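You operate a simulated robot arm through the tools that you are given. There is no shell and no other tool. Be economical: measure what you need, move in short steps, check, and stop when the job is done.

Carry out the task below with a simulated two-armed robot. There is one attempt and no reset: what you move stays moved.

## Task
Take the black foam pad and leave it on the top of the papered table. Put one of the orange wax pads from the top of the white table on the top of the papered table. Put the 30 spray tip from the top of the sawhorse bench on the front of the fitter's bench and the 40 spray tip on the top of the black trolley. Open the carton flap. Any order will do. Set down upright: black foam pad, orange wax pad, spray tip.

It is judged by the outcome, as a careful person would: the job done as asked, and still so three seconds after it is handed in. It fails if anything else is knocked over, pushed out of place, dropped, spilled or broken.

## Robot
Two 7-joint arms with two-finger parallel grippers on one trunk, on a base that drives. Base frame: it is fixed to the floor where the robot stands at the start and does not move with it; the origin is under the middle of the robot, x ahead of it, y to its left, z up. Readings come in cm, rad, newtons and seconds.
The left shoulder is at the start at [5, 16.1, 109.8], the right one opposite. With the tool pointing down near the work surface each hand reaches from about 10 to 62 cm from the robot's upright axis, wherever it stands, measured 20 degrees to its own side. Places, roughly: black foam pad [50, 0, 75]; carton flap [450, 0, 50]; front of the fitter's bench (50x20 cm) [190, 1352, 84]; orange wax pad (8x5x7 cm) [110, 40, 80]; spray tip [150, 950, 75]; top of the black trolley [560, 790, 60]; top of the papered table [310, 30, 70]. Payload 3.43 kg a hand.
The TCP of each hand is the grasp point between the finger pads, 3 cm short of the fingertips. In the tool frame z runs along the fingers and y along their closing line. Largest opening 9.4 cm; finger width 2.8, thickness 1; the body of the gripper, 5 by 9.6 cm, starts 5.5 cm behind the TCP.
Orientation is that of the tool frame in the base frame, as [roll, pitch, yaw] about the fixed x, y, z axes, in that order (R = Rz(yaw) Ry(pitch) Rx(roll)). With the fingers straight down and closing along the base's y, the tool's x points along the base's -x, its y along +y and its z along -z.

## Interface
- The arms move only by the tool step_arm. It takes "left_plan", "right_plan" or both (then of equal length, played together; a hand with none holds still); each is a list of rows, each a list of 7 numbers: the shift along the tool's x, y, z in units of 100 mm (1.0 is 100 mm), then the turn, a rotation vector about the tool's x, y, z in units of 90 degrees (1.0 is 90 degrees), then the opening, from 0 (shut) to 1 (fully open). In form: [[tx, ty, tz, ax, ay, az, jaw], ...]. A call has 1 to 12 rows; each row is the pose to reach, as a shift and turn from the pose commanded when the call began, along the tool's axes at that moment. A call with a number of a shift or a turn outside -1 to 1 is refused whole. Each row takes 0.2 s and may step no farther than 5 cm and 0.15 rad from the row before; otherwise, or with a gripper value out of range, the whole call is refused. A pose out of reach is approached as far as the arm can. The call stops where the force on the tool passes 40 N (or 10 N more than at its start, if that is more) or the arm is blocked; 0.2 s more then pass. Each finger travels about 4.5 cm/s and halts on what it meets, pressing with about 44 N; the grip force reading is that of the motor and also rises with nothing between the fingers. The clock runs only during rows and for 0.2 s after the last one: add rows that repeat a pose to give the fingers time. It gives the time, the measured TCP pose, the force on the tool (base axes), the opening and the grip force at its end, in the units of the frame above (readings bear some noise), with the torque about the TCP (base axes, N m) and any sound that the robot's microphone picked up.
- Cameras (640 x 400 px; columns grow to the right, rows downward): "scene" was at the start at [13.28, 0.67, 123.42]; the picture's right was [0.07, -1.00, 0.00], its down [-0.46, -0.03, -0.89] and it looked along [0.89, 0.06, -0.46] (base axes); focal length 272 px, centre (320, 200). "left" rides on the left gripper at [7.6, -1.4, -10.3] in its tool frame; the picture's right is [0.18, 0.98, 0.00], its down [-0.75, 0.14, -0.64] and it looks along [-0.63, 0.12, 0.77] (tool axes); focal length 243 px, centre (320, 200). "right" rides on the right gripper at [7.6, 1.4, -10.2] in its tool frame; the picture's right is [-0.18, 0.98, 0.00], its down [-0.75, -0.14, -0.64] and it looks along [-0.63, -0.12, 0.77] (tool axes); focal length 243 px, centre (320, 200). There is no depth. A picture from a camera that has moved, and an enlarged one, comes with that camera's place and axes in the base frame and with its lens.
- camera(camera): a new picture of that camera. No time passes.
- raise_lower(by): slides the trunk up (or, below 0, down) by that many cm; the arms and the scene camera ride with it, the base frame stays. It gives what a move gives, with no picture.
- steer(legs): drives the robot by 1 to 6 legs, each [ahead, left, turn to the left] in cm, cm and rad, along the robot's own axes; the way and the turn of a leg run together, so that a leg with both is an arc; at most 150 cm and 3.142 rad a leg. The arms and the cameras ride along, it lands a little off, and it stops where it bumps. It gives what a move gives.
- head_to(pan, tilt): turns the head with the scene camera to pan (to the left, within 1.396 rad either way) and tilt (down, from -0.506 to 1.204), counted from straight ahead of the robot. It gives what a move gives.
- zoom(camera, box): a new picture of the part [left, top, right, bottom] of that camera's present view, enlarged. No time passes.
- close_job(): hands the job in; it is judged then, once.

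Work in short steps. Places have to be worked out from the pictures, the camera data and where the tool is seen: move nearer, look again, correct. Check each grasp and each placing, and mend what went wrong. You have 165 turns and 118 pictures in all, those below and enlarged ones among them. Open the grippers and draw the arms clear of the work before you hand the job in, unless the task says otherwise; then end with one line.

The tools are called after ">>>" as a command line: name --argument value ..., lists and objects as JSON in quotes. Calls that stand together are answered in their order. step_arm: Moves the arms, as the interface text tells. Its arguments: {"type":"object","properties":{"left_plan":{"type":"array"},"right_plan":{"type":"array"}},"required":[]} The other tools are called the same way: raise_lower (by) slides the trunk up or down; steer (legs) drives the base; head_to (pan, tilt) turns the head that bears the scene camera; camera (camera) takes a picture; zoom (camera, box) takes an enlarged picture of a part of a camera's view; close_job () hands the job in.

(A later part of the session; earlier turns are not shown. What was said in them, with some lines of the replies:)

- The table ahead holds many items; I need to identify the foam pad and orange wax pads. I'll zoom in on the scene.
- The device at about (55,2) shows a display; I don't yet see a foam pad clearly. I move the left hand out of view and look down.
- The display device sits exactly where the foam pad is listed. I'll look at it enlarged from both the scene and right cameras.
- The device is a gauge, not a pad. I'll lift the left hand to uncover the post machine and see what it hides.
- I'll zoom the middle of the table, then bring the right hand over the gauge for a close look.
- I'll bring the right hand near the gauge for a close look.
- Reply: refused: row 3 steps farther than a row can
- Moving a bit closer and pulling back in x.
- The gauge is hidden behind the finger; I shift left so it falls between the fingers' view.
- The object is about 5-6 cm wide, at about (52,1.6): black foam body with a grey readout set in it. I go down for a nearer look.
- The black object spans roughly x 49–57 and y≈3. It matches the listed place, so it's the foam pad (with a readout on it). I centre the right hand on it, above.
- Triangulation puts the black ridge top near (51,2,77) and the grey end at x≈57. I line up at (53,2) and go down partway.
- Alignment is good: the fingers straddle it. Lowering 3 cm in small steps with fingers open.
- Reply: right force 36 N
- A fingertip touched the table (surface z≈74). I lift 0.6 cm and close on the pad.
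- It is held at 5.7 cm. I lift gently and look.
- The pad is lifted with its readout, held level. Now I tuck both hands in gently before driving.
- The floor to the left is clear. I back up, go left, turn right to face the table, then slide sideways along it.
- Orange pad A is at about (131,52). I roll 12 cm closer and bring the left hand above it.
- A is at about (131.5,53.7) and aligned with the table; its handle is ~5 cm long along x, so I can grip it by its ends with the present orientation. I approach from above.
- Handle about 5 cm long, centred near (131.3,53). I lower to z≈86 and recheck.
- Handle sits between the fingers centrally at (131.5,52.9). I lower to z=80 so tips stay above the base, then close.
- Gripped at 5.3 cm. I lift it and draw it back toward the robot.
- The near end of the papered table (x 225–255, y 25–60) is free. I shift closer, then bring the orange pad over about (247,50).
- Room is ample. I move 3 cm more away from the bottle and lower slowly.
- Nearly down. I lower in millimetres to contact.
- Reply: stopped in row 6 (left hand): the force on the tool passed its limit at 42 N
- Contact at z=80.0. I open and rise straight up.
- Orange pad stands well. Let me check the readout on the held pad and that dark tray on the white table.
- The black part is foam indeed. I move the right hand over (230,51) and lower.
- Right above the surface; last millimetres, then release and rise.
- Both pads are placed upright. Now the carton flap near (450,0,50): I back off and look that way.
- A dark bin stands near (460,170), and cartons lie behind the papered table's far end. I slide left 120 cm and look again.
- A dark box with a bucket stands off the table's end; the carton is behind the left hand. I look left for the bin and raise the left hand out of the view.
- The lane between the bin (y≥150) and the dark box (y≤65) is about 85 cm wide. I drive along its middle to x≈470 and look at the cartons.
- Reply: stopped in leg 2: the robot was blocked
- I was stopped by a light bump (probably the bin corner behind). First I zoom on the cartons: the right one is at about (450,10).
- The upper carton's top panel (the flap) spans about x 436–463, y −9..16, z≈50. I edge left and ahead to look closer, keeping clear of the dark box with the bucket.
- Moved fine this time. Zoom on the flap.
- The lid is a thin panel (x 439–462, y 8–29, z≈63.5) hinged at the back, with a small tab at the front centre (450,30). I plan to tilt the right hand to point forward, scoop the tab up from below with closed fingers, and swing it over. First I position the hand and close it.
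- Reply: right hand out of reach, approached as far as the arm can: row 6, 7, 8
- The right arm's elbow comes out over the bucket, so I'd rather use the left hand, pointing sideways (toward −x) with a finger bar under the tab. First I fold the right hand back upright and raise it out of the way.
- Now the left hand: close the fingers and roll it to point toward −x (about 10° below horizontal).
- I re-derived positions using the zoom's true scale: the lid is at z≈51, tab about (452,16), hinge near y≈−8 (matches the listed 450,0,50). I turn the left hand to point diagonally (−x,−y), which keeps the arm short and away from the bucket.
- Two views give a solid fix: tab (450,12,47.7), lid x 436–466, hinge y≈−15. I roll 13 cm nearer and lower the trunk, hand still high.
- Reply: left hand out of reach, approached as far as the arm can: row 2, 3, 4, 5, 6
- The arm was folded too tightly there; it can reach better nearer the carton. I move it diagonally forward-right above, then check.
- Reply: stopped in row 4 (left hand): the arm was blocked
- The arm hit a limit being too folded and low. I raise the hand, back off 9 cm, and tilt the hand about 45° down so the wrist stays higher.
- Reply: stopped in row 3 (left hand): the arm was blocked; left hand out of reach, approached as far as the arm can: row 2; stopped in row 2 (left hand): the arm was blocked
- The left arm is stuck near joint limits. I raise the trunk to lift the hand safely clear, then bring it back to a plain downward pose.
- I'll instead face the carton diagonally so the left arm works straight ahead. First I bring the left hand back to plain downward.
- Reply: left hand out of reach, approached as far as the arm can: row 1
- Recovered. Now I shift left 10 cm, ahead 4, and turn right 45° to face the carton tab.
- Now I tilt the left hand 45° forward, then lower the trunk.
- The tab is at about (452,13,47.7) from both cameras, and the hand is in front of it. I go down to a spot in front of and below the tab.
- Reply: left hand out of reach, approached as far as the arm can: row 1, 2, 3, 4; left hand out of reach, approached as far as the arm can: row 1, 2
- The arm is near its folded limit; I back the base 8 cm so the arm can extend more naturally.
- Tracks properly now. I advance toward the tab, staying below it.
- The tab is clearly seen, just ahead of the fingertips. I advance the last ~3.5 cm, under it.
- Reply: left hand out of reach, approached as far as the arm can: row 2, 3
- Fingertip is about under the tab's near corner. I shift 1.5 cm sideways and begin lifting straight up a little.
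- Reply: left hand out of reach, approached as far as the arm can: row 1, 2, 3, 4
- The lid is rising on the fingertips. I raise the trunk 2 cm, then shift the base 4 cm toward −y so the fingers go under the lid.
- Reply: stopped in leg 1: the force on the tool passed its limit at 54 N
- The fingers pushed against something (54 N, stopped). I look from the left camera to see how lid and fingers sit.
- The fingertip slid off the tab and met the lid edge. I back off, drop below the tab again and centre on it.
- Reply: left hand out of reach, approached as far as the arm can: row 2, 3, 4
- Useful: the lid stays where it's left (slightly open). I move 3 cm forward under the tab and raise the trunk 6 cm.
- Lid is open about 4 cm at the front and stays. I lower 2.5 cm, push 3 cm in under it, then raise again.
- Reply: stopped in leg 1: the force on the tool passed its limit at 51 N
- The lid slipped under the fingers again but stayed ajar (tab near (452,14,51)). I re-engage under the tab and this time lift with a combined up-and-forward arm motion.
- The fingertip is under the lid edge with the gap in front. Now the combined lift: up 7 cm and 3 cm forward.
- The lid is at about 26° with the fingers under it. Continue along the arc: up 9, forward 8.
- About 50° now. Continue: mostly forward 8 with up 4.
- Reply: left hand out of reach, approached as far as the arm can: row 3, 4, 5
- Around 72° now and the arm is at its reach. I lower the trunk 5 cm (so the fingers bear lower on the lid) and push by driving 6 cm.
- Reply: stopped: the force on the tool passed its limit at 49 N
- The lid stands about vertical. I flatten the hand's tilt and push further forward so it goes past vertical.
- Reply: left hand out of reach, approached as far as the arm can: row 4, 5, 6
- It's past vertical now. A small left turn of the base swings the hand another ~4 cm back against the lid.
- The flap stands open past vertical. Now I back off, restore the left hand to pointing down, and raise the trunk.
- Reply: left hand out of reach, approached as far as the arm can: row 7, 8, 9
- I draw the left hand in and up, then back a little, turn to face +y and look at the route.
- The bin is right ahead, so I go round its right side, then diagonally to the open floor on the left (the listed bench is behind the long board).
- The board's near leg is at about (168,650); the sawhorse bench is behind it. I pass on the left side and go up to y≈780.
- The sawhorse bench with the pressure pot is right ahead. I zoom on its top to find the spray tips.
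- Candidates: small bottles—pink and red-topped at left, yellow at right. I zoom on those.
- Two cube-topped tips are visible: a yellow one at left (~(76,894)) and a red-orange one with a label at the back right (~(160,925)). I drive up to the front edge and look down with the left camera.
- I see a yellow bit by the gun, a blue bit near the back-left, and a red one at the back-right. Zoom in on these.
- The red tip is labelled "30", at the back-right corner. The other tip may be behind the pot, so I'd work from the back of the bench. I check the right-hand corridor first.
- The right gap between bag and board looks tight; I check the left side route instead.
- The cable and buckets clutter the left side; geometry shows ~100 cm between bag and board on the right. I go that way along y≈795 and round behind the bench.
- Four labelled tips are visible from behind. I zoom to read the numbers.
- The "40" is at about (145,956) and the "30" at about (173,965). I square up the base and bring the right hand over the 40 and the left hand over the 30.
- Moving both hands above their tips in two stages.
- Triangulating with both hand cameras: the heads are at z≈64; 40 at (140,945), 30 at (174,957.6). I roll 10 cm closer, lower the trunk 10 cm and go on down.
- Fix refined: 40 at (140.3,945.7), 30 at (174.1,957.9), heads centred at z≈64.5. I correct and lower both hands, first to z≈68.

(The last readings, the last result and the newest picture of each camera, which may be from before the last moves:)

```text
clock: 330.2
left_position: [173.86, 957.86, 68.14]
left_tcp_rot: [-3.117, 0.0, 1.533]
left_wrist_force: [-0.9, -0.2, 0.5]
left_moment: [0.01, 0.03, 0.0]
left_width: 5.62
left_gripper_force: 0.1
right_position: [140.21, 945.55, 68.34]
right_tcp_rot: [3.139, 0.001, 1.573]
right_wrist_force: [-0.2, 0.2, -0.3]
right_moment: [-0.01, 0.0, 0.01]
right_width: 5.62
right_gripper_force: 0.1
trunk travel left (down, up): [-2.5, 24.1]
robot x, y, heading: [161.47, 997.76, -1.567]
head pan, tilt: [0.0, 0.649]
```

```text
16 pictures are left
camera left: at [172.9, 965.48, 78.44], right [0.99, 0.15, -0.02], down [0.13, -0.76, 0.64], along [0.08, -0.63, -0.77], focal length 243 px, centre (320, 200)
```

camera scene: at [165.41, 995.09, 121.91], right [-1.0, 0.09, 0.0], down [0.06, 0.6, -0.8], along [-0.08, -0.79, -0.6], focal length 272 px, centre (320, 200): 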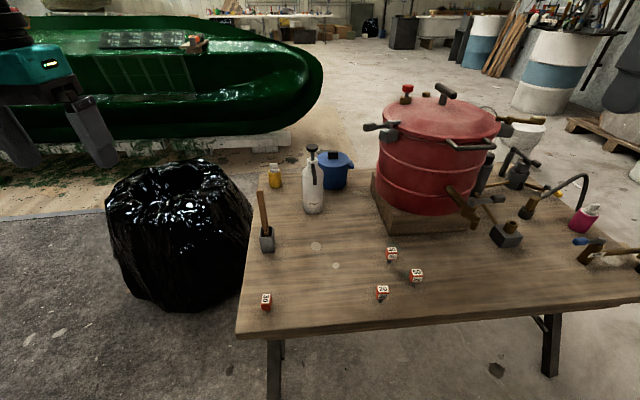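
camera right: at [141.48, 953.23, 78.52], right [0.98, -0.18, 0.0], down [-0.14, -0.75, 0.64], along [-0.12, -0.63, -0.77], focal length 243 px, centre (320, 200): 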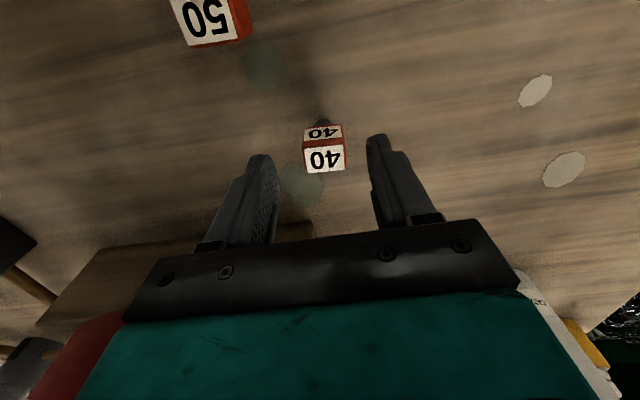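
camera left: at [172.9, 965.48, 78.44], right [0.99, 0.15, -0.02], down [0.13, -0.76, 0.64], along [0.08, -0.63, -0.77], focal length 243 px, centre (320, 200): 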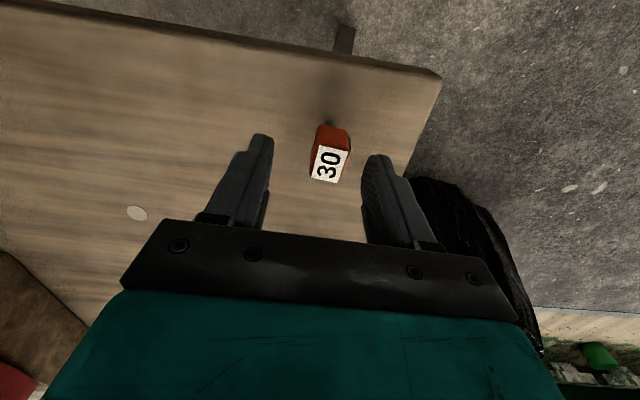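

Both are centred between the fingers. Lower to z≈65 and close on both heads.

>>> step_arm --right_plan '[[0, 0, 0.18, 0, 0, 0, 0.6], [0, 0, 0.34, 0, 0, 0, 0.6], [0, 0, 0.34, 0, 0, 0, 0.4], [0, 0, 0.34, 0, 0, 0, 0.25], [0, 0, 0.34, 0, 0, 0, 0.1], [0, 0, 0.34, 0, 0, 0, 0.1], [0, 0, 0.34, 0, 0, 0, 0.1]]' --left_plan '[[0, 0.03, 0.16, 0, 0, 0, 0.6], [0, 0.04, 0.32, 0, 0, 0, 0.6], [0, 0.04, 0.32, 0, 0, 0, 0.4], [0, 0.04, 0.32, 0, 0, 0, 0.25], [0, 0.04, 0.32, 0, 0, 0, 0.1], [0, 0.04, 0.32, 0, 0, 0, 0.1], [0, 0.04, 0.32, 0, 0, 0, 0.1]]'

>>> step_arm --right_plan '[[0, 0, -0.1, 0, 0, 0, 0.1], [0, 0, -0.4, 0, 0, 0, 0.1], [0, 0, -0.8, 0, 0, 0, 0.1], [0, 0, -1, 0, 0, 0, 0.1]]' --left_plan '[[0, 0, -0.1, 0, 0, 0, 0.1], [0, 0, -0.4, 0, 0, 0, 0.1], [0, 0, -0.8, 0, 0, 0, 0.1], [0, 0, -1, 0, 0, 0, 0.1]]'

>>> camera --camera "scene"

```text
clock: 331.8
left_position: [174.27, 957.97, 65.06]
left_tcp_rot: [-3.116, -0.002, 1.535]
left_wrist_force: [0.0, -0.4, -0.4]
left_moment: [0.02, -0.01, 0.01]
left_width: 2.48
left_gripper_force: 43.8
right_position: [140.06, 945.78, 64.93]
right_tcp_rot: [3.14, 0.001, 1.572]
right_wrist_force: [-0.6, 0.5, 0.2]
right_moment: [0.04, -0.02, 0.0]
right_width: 3.08
right_gripper_force: 44.1
trunk travel left (down, up): [-2.5, 24.1]
robot x, y, heading: [161.13, 997.96, -1.567]
head pan, tilt: [0.0, 0.649]
```

```text
clock: 332.8
left_position: [174.3, 958.03, 75.36]
left_tcp_rot: [-3.118, -0.001, 1.534]
left_wrist_force: [0.2, -0.4, -0.7]
left_moment: [0.04, 0.02, -0.01]
left_width: 2.47
left_gripper_force: 43.8
right_position: [140.25, 945.78, 75.17]
right_tcp_rot: [3.141, 0.0, 1.571]
right_wrist_force: [-0.4, -0.6, 0.0]
right_moment: [0.02, -0.01, -0.05]
right_width: 3.07
right_gripper_force: 44.3
trunk travel left (down, up): [-2.5, 24.1]
robot x, y, heading: [161.57, 998.18, -1.567]
head pan, tilt: [0.0, 0.649]
```

```text
15 pictures are left
camera scene: at [161.55, 985.23, 111.9], right [-1.0, 0.0, 0.0], down [0.0, 0.6, -0.8], along [0.0, -0.8, -0.6], focal length 272 px, centre (320, 200)
```

scene: 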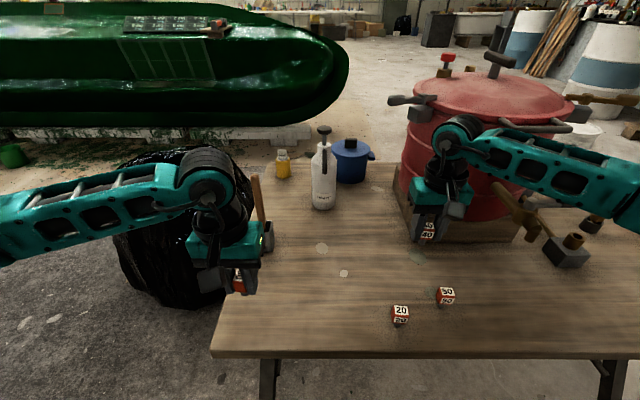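

Both tips are held. I back away, raise the trunk, draw the hands in, and turn to face the fitter's bench.

>>> steer --legs '[[-25, 0, 0]]'

>>> raise_lower --by 22

>>> step_arm --right_plan '[[0.3, 0, 0, 0, 0, 0, 0.1], [0.6, -0.1, 0, 0, 0, 0, 0.1], [1, -0.2, 0, 0, 0, 0, 0.1]]' --left_plan '[[0, 0, 0, 0, 0, 0, 0.1], [0, 0.1, 0, 0, 0, 0, 0.1], [0, 0.2, 0, 0, 0, 0, 0.1]]'

>>> steer --legs '[[0, 0, 3.14], [60, 0, 0], [115, 0, 0]]'

>>> head_to --pan 0.0 --tilt 0.4

>>> camera --camera "scene"

```text
clock: 334.6
left_position: [174.48, 982.88, 75.24]
left_tcp_rot: [-3.117, -0.002, 1.54]
left_wrist_force: [0.1, 0.6, -0.3]
left_moment: [0.01, 0.0, 0.0]
left_width: 2.47
left_gripper_force: 44.1
right_position: [140.37, 970.4, 75.04]
right_tcp_rot: [3.14, 0.0, 1.575]
right_wrist_force: [0.2, -0.2, 0.4]
right_moment: [0.04, 0.0, 0.0]
right_width: 3.08
right_gripper_force: 43.6
trunk travel left (down, up): [-2.5, 24.1]
robot x, y, heading: [160.96, 1022.88, -1.566]
head pan, tilt: [0.0, 0.649]
```

```text
clock: 336.9
left_position: [174.51, 982.81, 97.27]
left_tcp_rot: [-3.117, -0.002, 1.539]
left_wrist_force: [-0.8, 0.1, 0.1]
left_moment: [0.0, 0.02, 0.0]
left_width: 2.48
left_gripper_force: 44.1
right_position: [140.26, 970.48, 97.08]
right_tcp_rot: [3.14, 0.001, 1.577]
right_wrist_force: [0.5, 0.2, -0.6]
right_moment: [-0.01, -0.01, 0.02]
right_width: 3.09
right_gripper_force: 43.9
trunk travel left (down, up): [-24.5, 2.1]
robot x, y, heading: [161.17, 1022.61, -1.562]
head pan, tilt: [0.0, 0.649]
```

```text
clock: 337.7
left_position: [176.31, 982.79, 97.23]
left_tcp_rot: [-3.117, -0.001, 1.537]
left_wrist_force: [0.2, 0.2, -0.6]
left_moment: [0.02, 0.02, 0.01]
left_width: 2.48
left_gripper_force: 43.9
right_position: [138.27, 980.62, 97.03]
right_tcp_rot: [3.139, 0.0, 1.578]
right_wrist_force: [0.4, 0.4, -0.6]
right_moment: [0.0, -0.03, 0.03]
right_width: 3.07
right_gripper_force: 44.4
trunk travel left (down, up): [-24.5, 2.1]
robot x, y, heading: [161.35, 1022.7, -1.561]
head pan, tilt: [0.0, 0.649]
```

```text
clock: 350.8
left_position: [135.94, 1153.8, 97.39]
left_tcp_rot: [-3.117, 0.004, -1.528]
left_wrist_force: [-0.2, -0.6, -0.2]
left_moment: [0.03, -0.02, 0.01]
left_width: 2.45
left_gripper_force: 44.2
right_position: [173.66, 1158.64, 97.1]
right_tcp_rot: [3.139, 0.003, -1.491]
right_wrist_force: [-0.9, -0.6, 0.7]
right_moment: [0.04, 0.01, 0.0]
right_width: 3.09
right_gripper_force: 44.1
trunk travel left (down, up): [-24.5, 2.1]
robot x, y, heading: [153.71, 1115.24, 1.655]
head pan, tilt: [0.0, 0.649]
stopped in leg 3: the robot was blocked; the commanded pose is now the measured one
```

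```text
clock: 351.6
left_position: [135.71, 1154.02, 97.26]
left_tcp_rot: [-3.117, 0.002, -1.526]
left_wrist_force: [0.0, -0.1, 0.1]
left_moment: [-0.01, -0.01, -0.01]
left_width: 2.46
left_gripper_force: 44.3
right_position: [173.49, 1158.92, 97.15]
right_tcp_rot: [3.141, 0.002, -1.492]
right_wrist_force: [-0.7, 0.5, -0.5]
right_moment: [0.0, 0.04, 0.01]
right_width: 3.07
right_gripper_force: 44.5
trunk travel left (down, up): [-24.5, 2.1]
robot x, y, heading: [153.94, 1115.42, 1.658]
head pan, tilt: [0.0, 0.4]
```

```text
14 pictures are left
camera scene: at [152.94, 1128.51, 136.15], right [1.0, 0.08, 0.0], down [0.03, -0.39, -0.92], along [-0.08, 0.92, -0.39], focal length 272 px, centre (320, 200)
```

scene: 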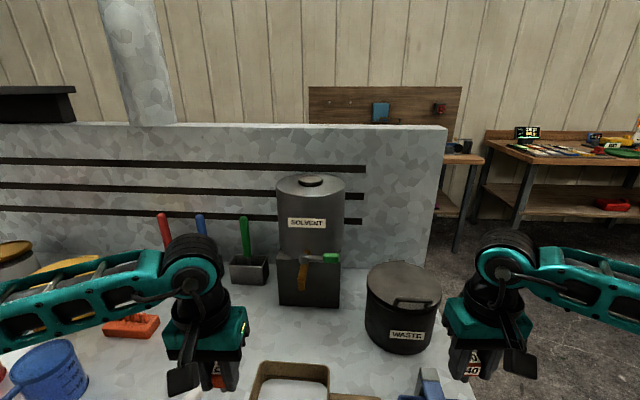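

I stopped against a wash table I hadn't seen; the fitter's bench is behind its splashback, to the right. I back straight off and go round to the right.

>>> steer --legs '[[-35, 0, 0], [0, 0, -0.087], [0, -130, 0]]'

>>> camera --camera "scene"

```text
clock: 365.6
left_position: [272.72, 1120.87, 97.27]
left_tcp_rot: [-3.118, 0.002, -1.618]
left_wrist_force: [0.8, 0.8, -0.1]
left_moment: [0.03, 0.0, -0.03]
left_width: 2.49
left_gripper_force: 44.1
right_position: [310.85, 1122.46, 97.16]
right_tcp_rot: [3.14, 0.001, -1.582]
right_wrist_force: [-0.3, 0.2, -0.6]
right_moment: [-0.03, 0.01, 0.02]
right_width: 3.08
right_gripper_force: 44.0
trunk travel left (down, up): [-24.5, 2.1]
robot x, y, heading: [287.38, 1080.77, 1.566]
head pan, tilt: [0.0, 0.4]
```

```text
13 pictures are left
camera scene: at [287.52, 1093.97, 136.16], right [1.0, -0.01, 0.0], down [0.0, -0.39, -0.92], along [0.01, 0.92, -0.39], focal length 272 px, centre (320, 200)
```

scene: 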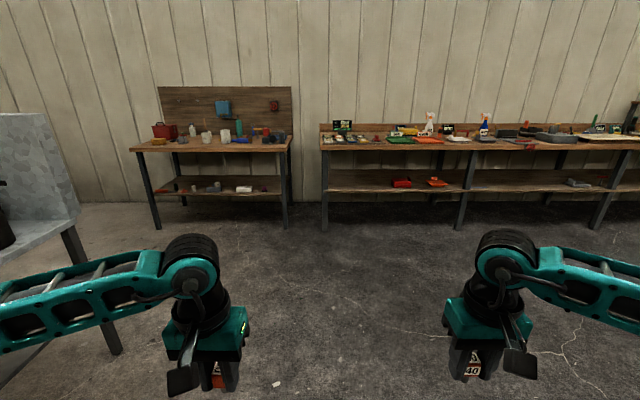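

The fitter's bench front is at about (192,1340), with clear floor before it. I drive up and slide left in front of it.

>>> steer --legs '[[110, 0, 0], [100, 0, 0.005], [0, 80, 0]]'

>>> head_to --pan 0.1 --tilt 0.8

>>> camera --camera "scene"

```text
clock: 383.0
left_position: [187.55, 1328.44, 97.3]
left_tcp_rot: [-3.117, 0.0, -1.577]
left_wrist_force: [0.0, -0.2, -0.5]
left_moment: [0.01, -0.03, 0.02]
left_width: 2.47
left_gripper_force: 43.9
right_position: [225.56, 1331.44, 97.09]
right_tcp_rot: [3.141, 0.002, -1.54]
right_wrist_force: [0.7, 0.1, 0.6]
right_moment: [0.0, -0.01, 0.01]
right_width: 3.06
right_gripper_force: 43.9
trunk travel left (down, up): [-24.5, 2.1]
robot x, y, heading: [203.81, 1288.93, 1.608]
head pan, tilt: [0.0, 0.4]
```

```text
clock: 383.9
left_position: [187.69, 1328.52, 97.4]
left_tcp_rot: [-3.117, 0.004, -1.575]
left_wrist_force: [0.4, -1.0, -0.4]
left_moment: [-0.01, 0.01, 0.02]
left_width: 2.46
left_gripper_force: 43.7
right_position: [225.67, 1331.66, 97.09]
right_tcp_rot: [3.14, 0.002, -1.54]
right_wrist_force: [-1.1, 0.6, -0.7]
right_moment: [0.01, -0.02, 0.02]
right_width: 3.07
right_gripper_force: 44.1
trunk travel left (down, up): [-24.5, 2.1]
robot x, y, heading: [203.72, 1288.9, 1.604]
head pan, tilt: [0.099, 0.799]
```

```text
12 pictures are left
camera scene: at [202.76, 1300.95, 132.65], right [0.99, 0.13, 0.0], down [0.09, -0.71, -0.7], along [-0.09, 0.69, -0.72], focal length 272 px, centre (320, 200)
```

scene: 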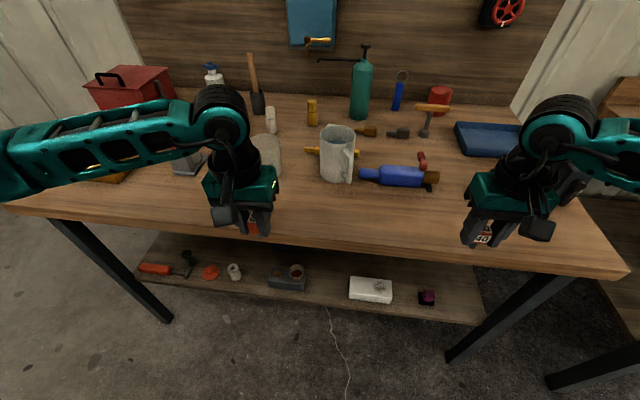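

The front strip between mug and jar is free; target (190.5,1345.5). I move the left hand over it, high first, then lower to z≈91.

>>> step_arm --left_plan '[[-0.3, -0.1, 0, 0, 0, 0, 0.1], [-0.6, -0.2, 0, 0, 0, 0, 0.1], [-0.9, -0.29, 0, 0, 0, 0, 0.1], [-1, -0.29, 0, 0, 0, 0, 0.1]]'

>>> step_arm --left_plan '[[-0.3, 0, 0, 0, 0, 0, 0.1], [-0.7, 0, 0.1, 0, 0, 0, 0.1], [-0.7, 0, 0.4, 0, 0, 0, 0.1], [-0.7, 0, 0.6, 0, 0, 0, 0.1]]'

>>> camera --camera "scene"

```text
clock: 384.9
left_position: [190.78, 1338.44, 97.64]
left_tcp_rot: [-3.116, 0.001, -1.577]
left_wrist_force: [0.8, 0.2, -0.2]
left_moment: [0.02, 0.01, 0.0]
left_width: 2.48
left_gripper_force: 43.9
right_position: [225.64, 1331.55, 97.12]
right_tcp_rot: [3.14, 0.0, -1.541]
right_wrist_force: [-0.4, -0.2, -0.5]
right_moment: [0.02, -0.02, 0.0]
right_width: 3.1
right_gripper_force: 43.6
trunk travel left (down, up): [-24.5, 2.1]
robot x, y, heading: [203.83, 1288.88, 1.605]
head pan, tilt: [0.099, 0.799]
```

```text
clock: 385.9
left_position: [190.83, 1345.6, 91.38]
left_tcp_rot: [-3.118, 0.001, -1.576]
left_wrist_force: [-0.1, 0.3, 1.0]
left_moment: [0.01, 0.01, -0.01]
left_width: 2.46
left_gripper_force: 44.0
right_position: [225.6, 1331.5, 97.1]
right_tcp_rot: [3.14, 0.001, -1.542]
right_wrist_force: [0.0, 0.2, -0.2]
right_moment: [0.01, -0.02, -0.01]
right_width: 3.11
right_gripper_force: 43.6
trunk travel left (down, up): [-24.5, 2.1]
robot x, y, heading: [203.76, 1288.82, 1.605]
head pan, tilt: [0.099, 0.799]
```

```text
11 pictures are left
camera scene: at [202.77, 1300.97, 132.64], right [0.99, 0.13, 0.0], down [0.09, -0.71, -0.7], along [-0.09, 0.69, -0.72], focal length 272 px, centre (320, 200)
```

scene: 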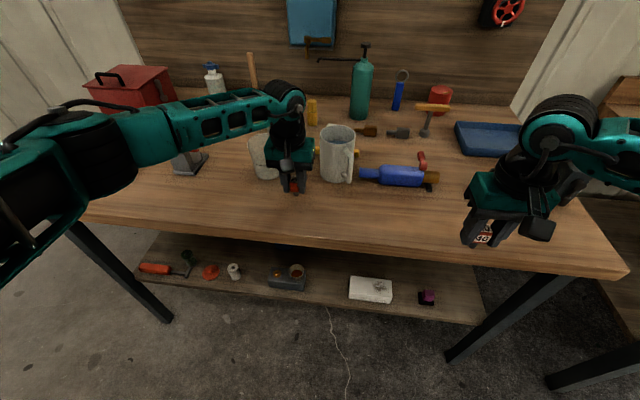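

The tip is close in front of the mug. I pull back 1.2 cm and lower slowly to contact.

>>> step_arm --left_plan '[[0.12, 0, 0.0, 0, 0, 0, 0.1], [0.12, 0, 0.1, 0, 0, 0, 0.1], [0.12, 0, 0.15, 0, 0, 0, 0.1], [0.12, 0, 0.2, 0, 0, 0, 0.1], [0.12, 0, 0.24, 0, 0, 0, 0.1], [0.12, 0, 0.28, 0, 0, 0, 0.1], [0.12, 0, 0.32, 0, 0, 0, 0.1], [0.12, 0, 0.36, 0, 0, 0, 0.1], [0.12, 0, 0.4, 0, 0, 0, 0.1]]'

```text
clock: 387.2
left_position: [191.11, 1344.77, 89.71]
left_tcp_rot: [-3.108, 0.016, -1.574]
left_wrist_force: [-0.6, -2.6, 16.9]
left_moment: [-0.02, 0.03, 0.04]
left_width: 2.46
left_gripper_force: 43.8
right_position: [225.55, 1331.41, 97.24]
right_tcp_rot: [3.137, 0.002, -1.539]
right_wrist_force: [0.8, 0.8, 0.5]
right_moment: [-0.01, 0.0, 0.02]
right_width: 3.07
right_gripper_force: 44.4
trunk travel left (down, up): [-24.5, 2.1]
robot x, y, heading: [203.71, 1289.08, 1.6]
head pan, tilt: [0.099, 0.799]
stopped in row 6 (left hand): the force on the tool passed its limit at 41 N (the readings are from after the stop); the commanded pose is now the measured one
```

Contact. I release, opening modestly, and rise straight up.

>>> step_arm --left_plan '[[0, 0, -0.02, 0, 0, 0, 0.1], [0, 0, -0.02, 0, 0, 0, 0.35], [0, 0, -0.02, 0, 0, 0, 0.5], [0, 0, -0.02, 0, 0, 0, 0.5], [0, 0, -0.1, 0, 0, 0, 0.5], [0, 0, -0.3, 0, 0, 0, 0.5], [0, 0, -0.6, 0, 0, 0, 0.5], [0, 0, -1, 0, 0, 0, 0.5]]'

>>> step_arm --left_plan '[[0.4, 0, 0, 0, 0, 0, 0.5], [0.8, 0, 0, 0, 0, 0, 0.5], [1, 0, 0, 0, 0, 0, 0.5]]'

>>> camera --camera "scene"

```text
clock: 389.0
left_position: [190.99, 1344.46, 99.24]
left_tcp_rot: [-3.112, 0.012, -1.576]
left_wrist_force: [0.5, 0.0, 0.7]
left_moment: [0.02, 0.0, 0.01]
left_width: 4.7
left_gripper_force: 0.1
right_position: [225.62, 1331.54, 97.19]
right_tcp_rot: [3.138, 0.0, -1.541]
right_wrist_force: [0.5, 0.5, 0.4]
right_moment: [0.0, -0.01, 0.0]
right_width: 3.07
right_gripper_force: 44.1
trunk travel left (down, up): [-24.5, 2.1]
robot x, y, heading: [203.74, 1288.65, 1.602]
head pan, tilt: [0.099, 0.799]
```

```text
clock: 389.8
left_position: [190.8, 1334.27, 99.0]
left_tcp_rot: [-3.11, 0.013, -1.575]
left_wrist_force: [-0.6, 0.6, 0.5]
left_moment: [-0.02, 0.02, -0.03]
left_width: 4.71
left_gripper_force: 0.1
right_position: [225.6, 1331.43, 97.04]
right_tcp_rot: [3.138, 0.002, -1.54]
right_wrist_force: [0.1, 0.4, 0.4]
right_moment: [0.02, 0.02, -0.02]
right_width: 3.09
right_gripper_force: 43.8
trunk travel left (down, up): [-24.5, 2.1]
robot x, y, heading: [203.77, 1288.92, 1.606]
head pan, tilt: [0.099, 0.799]
```

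```text
10 pictures are left
camera scene: at [202.74, 1300.92, 132.65], right [0.99, 0.13, 0.0], down [0.09, -0.71, -0.7], along [-0.09, 0.69, -0.72], focal length 272 px, centre (320, 200)
```

scene: 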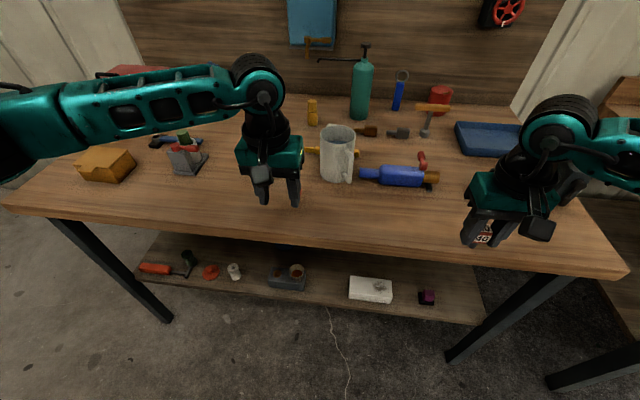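

The hand hides the tip. I back off 30 cm and check with a zoom.

>>> steer --legs '[[-25, 0, -0.03]]'

>>> step_arm --left_plan '[[0.4, 0, -0.2, 0, 0, 0, 0.5], [0.5, 0.3, -0.4, 0, 0, 0, 0.5], [0.5, 0.7, -0.5, 0, 0, 0, 0.5]]'

>>> zoom --camera "scene" --box '[220, 80, 412, 200]'

```text
clock: 391.6
left_position: [192.5, 1309.73, 98.96]
left_tcp_rot: [-3.112, 0.013, -1.608]
left_wrist_force: [0.5, -0.9, -0.4]
left_moment: [0.0, 0.0, 0.03]
left_width: 4.71
left_gripper_force: 0.1
right_position: [227.37, 1305.66, 97.1]
right_tcp_rot: [3.141, 0.002, -1.573]
right_wrist_force: [1.2, 0.3, -0.7]
right_moment: [0.02, -0.02, 0.04]
right_width: 3.08
right_gripper_force: 44.1
trunk travel left (down, up): [-24.5, 2.1]
robot x, y, heading: [204.15, 1264.15, 1.574]
head pan, tilt: [0.099, 0.799]
```

```text
clock: 392.4
left_position: [185.25, 1304.61, 104.12]
left_tcp_rot: [-3.112, 0.012, -1.607]
left_wrist_force: [0.9, 0.1, 0.3]
left_moment: [0.0, -0.02, -0.01]
left_width: 4.68
left_gripper_force: 0.0
right_position: [227.27, 1305.78, 97.27]
right_tcp_rot: [3.141, 0.003, -1.573]
right_wrist_force: [0.2, 0.0, -0.8]
right_moment: [0.0, -0.03, 0.03]
right_width: 3.07
right_gripper_force: 43.8
trunk travel left (down, up): [-24.5, 2.1]
robot x, y, heading: [204.48, 1263.95, 1.571]
head pan, tilt: [0.099, 0.799]
```

```text
3.33 times, centred on (316, 140) of scene
camera zoom: at [203.5, 1275.92, 132.65], right [0.99, 0.1, 0.0], down [0.07, -0.71, -0.7], along [-0.07, 0.69, -0.72], focal length 905 px, centre (333, 400)
```

zoom: 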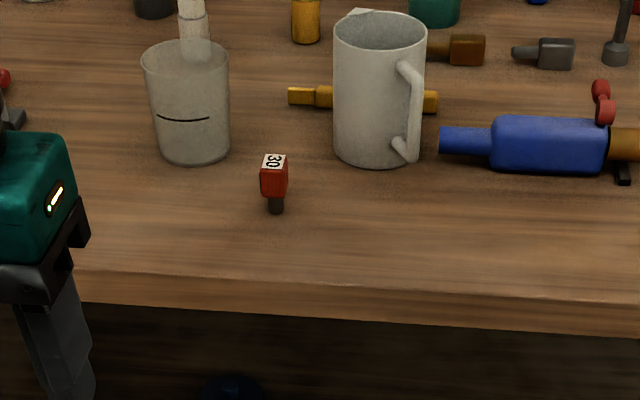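

The "30" stands upright on the bench front. Now to the black trolley at about (560,790): slide right, turn toward it, drive and look.

>>> steer --legs '[[0, -90, 0], [0, 0, -2.63], [150, 0, 0], [150, 0, 0], [60, 0, 0]]'

>>> head_to --pan 0.0 --tilt 0.5

>>> camera --camera "scene"

```text
clock: 424.1
left_position: [515.13, 925.19, 104.04]
left_tcp_rot: [-3.112, 0.012, 2.061]
left_wrist_force: [-0.9, -0.3, 0.2]
left_moment: [-0.03, 0.01, -0.03]
left_width: 4.72
left_gripper_force: 0.1
right_position: [479.22, 902.97, 97.13]
right_tcp_rot: [3.14, 0.003, 2.096]
right_wrist_force: [0.4, -0.1, 0.4]
right_moment: [-0.03, -0.01, 0.02]
right_width: 3.07
right_gripper_force: 44.3
trunk travel left (down, up): [-24.5, 2.1]
robot x, y, heading: [478.49, 950.95, -1.044]
head pan, tilt: [0.099, 0.799]
```

```text
clock: 424.9
left_position: [515.22, 925.09, 103.91]
left_tcp_rot: [-3.112, 0.013, 2.061]
left_wrist_force: [-0.6, -0.2, -0.3]
left_moment: [-0.01, 0.02, 0.0]
left_width: 4.72
left_gripper_force: 0.0
right_position: [479.4, 903.08, 97.11]
right_tcp_rot: [3.139, 0.003, 2.095]
right_wrist_force: [-0.2, 0.0, 0.2]
right_moment: [-0.03, 0.01, -0.02]
right_width: 3.1
right_gripper_force: 44.0
trunk travel left (down, up): [-24.5, 2.1]
robot x, y, heading: [478.32, 951.11, -1.041]
head pan, tilt: [0.0, 0.499]
```

```text
8 pictures are left
camera scene: at [485.03, 939.62, 135.23], right [-0.86, -0.5, 0.0], down [-0.24, 0.41, -0.88], along [0.44, -0.76, -0.48], focal length 272 px, centre (320, 200)
```

scene: 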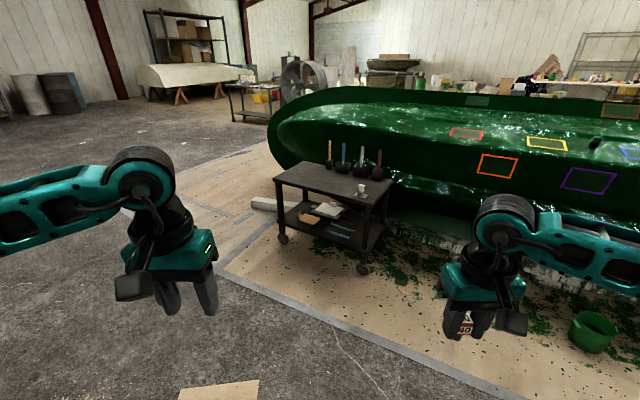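

The trolley's top spans x 528–595 with front edge y≈812; the middle front (≈(560,803)) is free. I square up in front of it.

>>> steer --legs '[[0, 0, -0.527], [0, 97, 0], [88, 0, 0]]'

>>> head_to --pan -0.1 --tilt 0.85

>>> camera --camera "scene"

```text
clock: 439.6
left_position: [597.15, 822.65, 103.89]
left_tcp_rot: [-3.111, 0.013, 1.541]
left_wrist_force: [0.0, 0.2, -0.7]
left_moment: [0.01, -0.03, -0.02]
left_width: 4.69
left_gripper_force: 0.1
right_position: [554.98, 821.12, 97.19]
right_tcp_rot: [3.141, 0.002, 1.579]
right_wrist_force: [0.3, 0.1, 0.3]
right_moment: [0.03, -0.02, -0.01]
right_width: 3.07
right_gripper_force: 44.0
trunk travel left (down, up): [-24.5, 2.1]
robot x, y, heading: [577.75, 863.19, -1.565]
head pan, tilt: [0.0, 0.499]
```

```text
clock: 440.5
left_position: [597.16, 822.51, 104.07]
left_tcp_rot: [-3.112, 0.013, 1.54]
left_wrist_force: [-1.1, 0.3, -0.1]
left_moment: [0.04, 0.02, -0.04]
left_width: 4.69
left_gripper_force: 0.0
right_position: [555.05, 820.98, 97.06]
right_tcp_rot: [3.139, 0.003, 1.579]
right_wrist_force: [-0.4, 0.2, -0.4]
right_moment: [0.02, 0.02, -0.02]
right_width: 3.07
right_gripper_force: 43.8
trunk travel left (down, up): [-24.5, 2.1]
robot x, y, heading: [577.66, 862.65, -1.559]
head pan, tilt: [-0.099, 0.85]
```

```text
7 pictures are left
camera scene: at [577.34, 851.44, 132.25], right [-1.0, 0.09, 0.0], down [0.07, 0.75, -0.66], along [-0.06, -0.66, -0.75], focal length 272 px, centre (320, 200)
```

scene: 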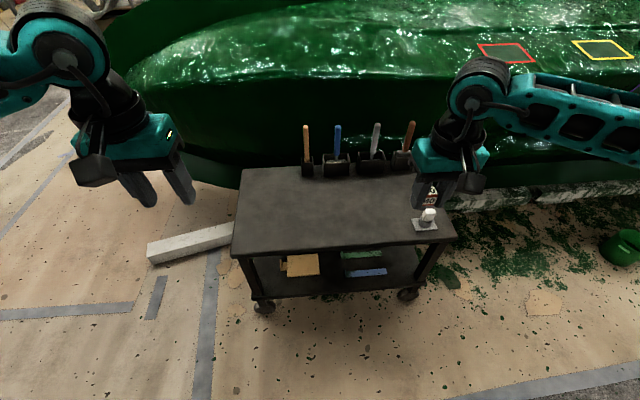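

The free middle of the top is at about (562,798). I roll 8 cm nearer, lower the trunk, and bring the right hand over it.

>>> steer --legs '[[8, 0, 0]]'

>>> raise_lower --by -19

>>> step_arm --right_plan '[[-0.3, 0.2, 0, 0, 0, 0, 0.1], [-0.6, 0.4, 0, 0, 0, 0, 0.1], [-0.9, 0.6, 0, 0, 0, 0, 0.1], [-1, 0.7, 0, 0, 0, 0, 0.1]]'

>>> step_arm --right_plan '[[-0.2, 0, 0.1, 0, 0, 0, 0.1], [-0.45, 0, 0.3, 0, 0, 0, 0.1], [-0.45, 0, 0.6, 0, 0, 0, 0.1], [-0.45, 0, 0.8, 0, 0, 0, 0.1]]'

>>> camera --camera "scene"

```text
clock: 441.5
left_position: [597.28, 814.89, 104.01]
left_tcp_rot: [-3.111, 0.01, 1.542]
left_wrist_force: [-0.9, 0.1, -0.2]
left_moment: [0.05, 0.0, -0.02]
left_width: 4.71
left_gripper_force: 0.0
right_position: [555.09, 813.32, 97.18]
right_tcp_rot: [3.139, 0.002, 1.578]
right_wrist_force: [0.0, 0.9, -0.7]
right_moment: [0.04, 0.01, 0.03]
right_width: 3.09
right_gripper_force: 44.5
trunk travel left (down, up): [-24.5, 2.1]
robot x, y, heading: [577.93, 855.61, -1.561]
head pan, tilt: [-0.099, 0.85]
```

```text
clock: 443.6
left_position: [597.24, 814.92, 85.09]
left_tcp_rot: [-3.111, 0.011, 1.543]
left_wrist_force: [-0.4, 0.7, 1.5]
left_moment: [0.0, 0.04, 0.0]
left_width: 4.7
left_gripper_force: 0.1
right_position: [555.23, 813.42, 78.34]
right_tcp_rot: [3.141, 0.001, 1.578]
right_wrist_force: [0.1, 0.4, -0.1]
right_moment: [0.0, 0.01, 0.02]
right_width: 3.06
right_gripper_force: 44.0
trunk travel left (down, up): [-5.5, 21.1]
robot x, y, heading: [577.91, 855.41, -1.564]
head pan, tilt: [-0.099, 0.85]
```

```text
clock: 444.6
left_position: [597.2, 814.97, 85.06]
left_tcp_rot: [-3.111, 0.012, 1.543]
left_wrist_force: [1.1, -0.2, -0.1]
left_moment: [0.04, -0.03, -0.01]
left_width: 4.7
left_gripper_force: 0.1
right_position: [562.31, 803.61, 78.22]
right_tcp_rot: [3.14, 0.002, 1.578]
right_wrist_force: [0.4, -0.2, -0.8]
right_moment: [-0.04, 0.01, 0.03]
right_width: 3.08
right_gripper_force: 44.3
trunk travel left (down, up): [-5.5, 21.1]
robot x, y, heading: [578.09, 855.5, -1.56]
head pan, tilt: [-0.099, 0.85]
```

```text
clock: 445.6
left_position: [597.3, 814.98, 85.05]
left_tcp_rot: [-3.112, 0.012, 1.544]
left_wrist_force: [-0.6, 0.1, 0.1]
left_moment: [0.01, 0.04, -0.01]
left_width: 4.7
left_gripper_force: 0.1
right_position: [562.05, 798.97, 70.21]
right_tcp_rot: [3.139, 0.001, 1.578]
right_wrist_force: [0.3, 0.4, -0.8]
right_moment: [-0.01, -0.02, -0.03]
right_width: 3.08
right_gripper_force: 43.5
trunk travel left (down, up): [-5.5, 21.1]
robot x, y, heading: [577.88, 855.52, -1.559]
head pan, tilt: [-0.099, 0.85]
```

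```text
6 pictures are left
camera scene: at [577.42, 843.83, 113.24], right [-1.0, 0.09, 0.0], down [0.07, 0.75, -0.66], along [-0.06, -0.66, -0.75], focal length 272 px, centre (320, 200)
```

scene: 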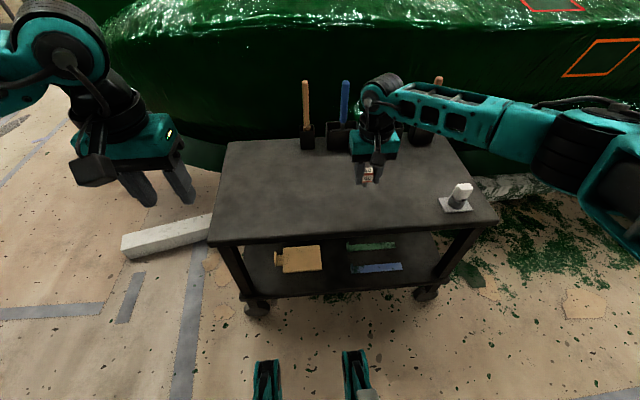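

Over free space. I lower slowly to contact.

>>> step_arm --right_plan '[[0, 0, 0.1, 0, 0, 0, 0.1], [0, 0, 0.2, 0, 0, 0, 0.1], [0, 0, 0.28, 0, 0, 0, 0.1], [0, 0, 0.34, 0, 0, 0, 0.1], [0, 0, 0.4, 0, 0, 0, 0.1], [0, 0, 0.45, 0, 0, 0, 0.1], [0, 0, 0.5, 0, 0, 0, 0.1], [0, 0, 0.55, 0, 0, 0, 0.1], [0, 0, 0.6, 0, 0, 0, 0.1], [0, 0, 0.65, 0, 0, 0, 0.1]]'

```text
clock: 447.8
left_position: [597.27, 814.91, 85.06]
left_tcp_rot: [-3.112, 0.014, 1.541]
left_wrist_force: [-0.6, 0.9, -0.1]
left_moment: [0.01, 0.02, 0.03]
left_width: 4.71
left_gripper_force: 0.0
right_position: [562.34, 798.9, 63.64]
right_tcp_rot: [3.137, 0.002, 1.579]
right_wrist_force: [0.3, 0.1, -0.5]
right_moment: [0.01, 0.01, 0.03]
right_width: 3.08
right_gripper_force: 44.7
trunk travel left (down, up): [-5.5, 21.1]
robot x, y, heading: [578.3, 855.58, -1.562]
head pan, tilt: [-0.099, 0.85]
```

No contact yet at z=63.6; continue lower in small steps.

>>> step_arm --right_plan '[[0, 0, 0.05, 0, 0, 0, 0.1], [0, 0, 0.1, 0, 0, 0, 0.1], [0, 0, 0.15, 0, 0, 0, 0.1], [0, 0, 0.2, 0, 0, 0, 0.1], [0, 0, 0.25, 0, 0, 0, 0.1], [0, 0, 0.3, 0, 0, 0, 0.1], [0, 0, 0.35, 0, 0, 0, 0.1], [0, 0, 0.4, 0, 0, 0, 0.1]]'

```text
clock: 448.8
left_position: [597.21, 815.12, 85.13]
left_tcp_rot: [-3.112, 0.014, 1.544]
left_wrist_force: [0.1, 0.7, 0.8]
left_moment: [-0.02, -0.01, -0.01]
left_width: 4.69
left_gripper_force: 0.0
right_position: [562.43, 798.54, 62.68]
right_tcp_rot: [3.133, 0.016, 1.578]
right_wrist_force: [-0.2, 1.2, 15.7]
right_moment: [-0.02, 0.01, 0.0]
right_width: 3.06
right_gripper_force: 44.2
trunk travel left (down, up): [-5.5, 21.1]
robot x, y, heading: [578.03, 855.6, -1.563]
head pan, tilt: [-0.099, 0.85]
stopped in row 4 (right hand): the force on the tool passed its limit at 41 N (the readings are from after the stop); the commanded pose is now the measured one
```

Contact at z≈62.7. Release and rise, then draw back and check.

>>> step_arm --right_plan '[[0, 0, -0.02, 0, 0, 0, 0.1], [0, 0, -0.02, 0, 0, 0, 0.4], [0, 0, -0.02, 0, 0, 0, 0.6], [0, 0, -0.02, 0, 0, 0, 0.6], [0, 0, -0.02, 0, 0, 0, 0.6], [0, 0, -0.3, 0, 0, 0, 0.6], [0, 0, -0.6, 0, 0, 0, 0.6], [0, 0, -1, 0, 0, 0, 0.6]]'

>>> raise_lower --by 12

>>> steer --legs '[[-35, 0, 0]]'

>>> zoom --camera "scene" --box '[220, 20, 476, 180]'

```text
clock: 450.6
left_position: [597.21, 815.03, 85.19]
left_tcp_rot: [-3.112, 0.012, 1.543]
left_wrist_force: [1.0, 0.0, -0.2]
left_moment: [0.01, 0.04, 0.01]
left_width: 4.69
left_gripper_force: 0.1
right_position: [562.27, 798.94, 72.75]
right_tcp_rot: [3.135, 0.013, 1.578]
right_wrist_force: [-0.4, -0.2, 0.9]
right_moment: [0.04, -0.01, -0.05]
right_width: 5.67
right_gripper_force: 0.0
trunk travel left (down, up): [-5.5, 21.1]
robot x, y, heading: [577.89, 855.53, -1.561]
head pan, tilt: [-0.099, 0.85]
```

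```text
clock: 452.1
left_position: [597.29, 815.04, 96.97]
left_tcp_rot: [-3.112, 0.012, 1.543]
left_wrist_force: [0.5, 0.5, -0.5]
left_moment: [-0.01, 0.02, 0.0]
left_width: 4.7
left_gripper_force: 0.0
right_position: [562.3, 798.86, 84.7]
right_tcp_rot: [3.133, 0.013, 1.579]
right_wrist_force: [-0.6, 0.2, 0.5]
right_moment: [0.01, 0.03, 0.01]
right_width: 5.64
right_gripper_force: 0.0
trunk travel left (down, up): [-17.5, 9.1]
robot x, y, heading: [578.14, 855.76, -1.559]
head pan, tilt: [-0.099, 0.85]
```

```text
clock: 454.3
left_position: [597.2, 850.01, 97.13]
left_tcp_rot: [-3.113, 0.013, 1.555]
left_wrist_force: [0.1, -0.4, -0.1]
left_moment: [0.01, -0.01, 0.03]
left_width: 4.7
left_gripper_force: 0.1
right_position: [562.39, 833.36, 84.79]
right_tcp_rot: [3.135, 0.013, 1.591]
right_wrist_force: [-0.4, 0.0, 0.1]
right_moment: [-0.01, -0.01, 0.02]
right_width: 5.63
right_gripper_force: 0.0
trunk travel left (down, up): [-17.5, 9.1]
robot x, y, heading: [577.42, 890.45, -1.544]
head pan, tilt: [-0.099, 0.85]
```

```text
2.50 times, centred on (348, 100) of scene
camera zoom: at [577.0, 878.56, 125.25], right [-1.0, 0.08, 0.0], down [0.06, 0.75, -0.66], along [-0.05, -0.66, -0.75], focal length 679 px, centre (250, 450)
```

zoom: 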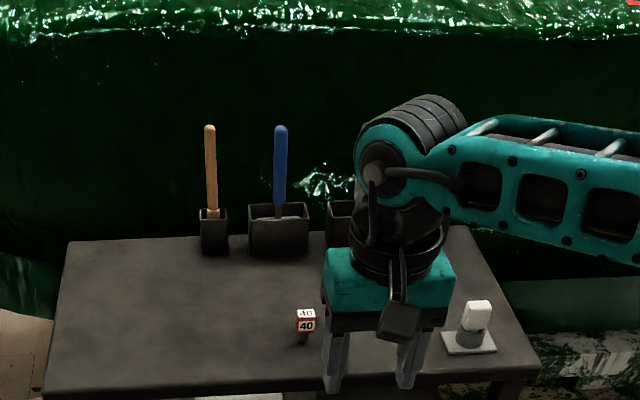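

The "40" stands upright on the trolley. I open both grippers fully with the arms clear, then hand in.

>>> step_arm --left_plan '[[0, 0, 0, 0, 0, 0, 1], [0, 0, 0, 0, 0, 0, 1], [0, 0, 0, 0, 0, 0, 1]]' --right_plan '[[0, 0, 0, 0, 0, 0, 1], [0, 0, 0, 0, 0, 0, 1], [0, 0, 0, 0, 0, 0, 1]]'

>>> close_job

```text
clock: 455.1
left_position: [597.15, 849.93, 97.11]
left_tcp_rot: [-3.111, 0.013, 1.555]
left_wrist_force: [-0.3, 0.9, -0.6]
left_moment: [-0.03, -0.01, -0.03]
left_width: 9.41
left_gripper_force: 0.0
right_position: [562.58, 833.39, 84.69]
right_tcp_rot: [3.134, 0.011, 1.59]
right_wrist_force: [0.2, 0.2, 0.9]
right_moment: [0.0, -0.02, 0.01]
right_width: 9.38
right_gripper_force: 0.0
trunk travel left (down, up): [-17.5, 9.1]
robot x, y, heading: [577.32, 889.99, -1.551]
head pan, tilt: [-0.099, 0.85]
```

```text
The job is handed in.
```

The job is handed in: the black foam pad and one orange wax pad are upright on the papered table, the 30 tip is on the front of the fitter's bench, the 40 tip is on the black trolley, and the carton flap is open past vertical. The base was stopped twice by contact, near the floor bin by the cartons and at the wash table, and the fingers pressed the carton lid at about 50 N a few times. I saw nothing displaced, but I did not go back to check.
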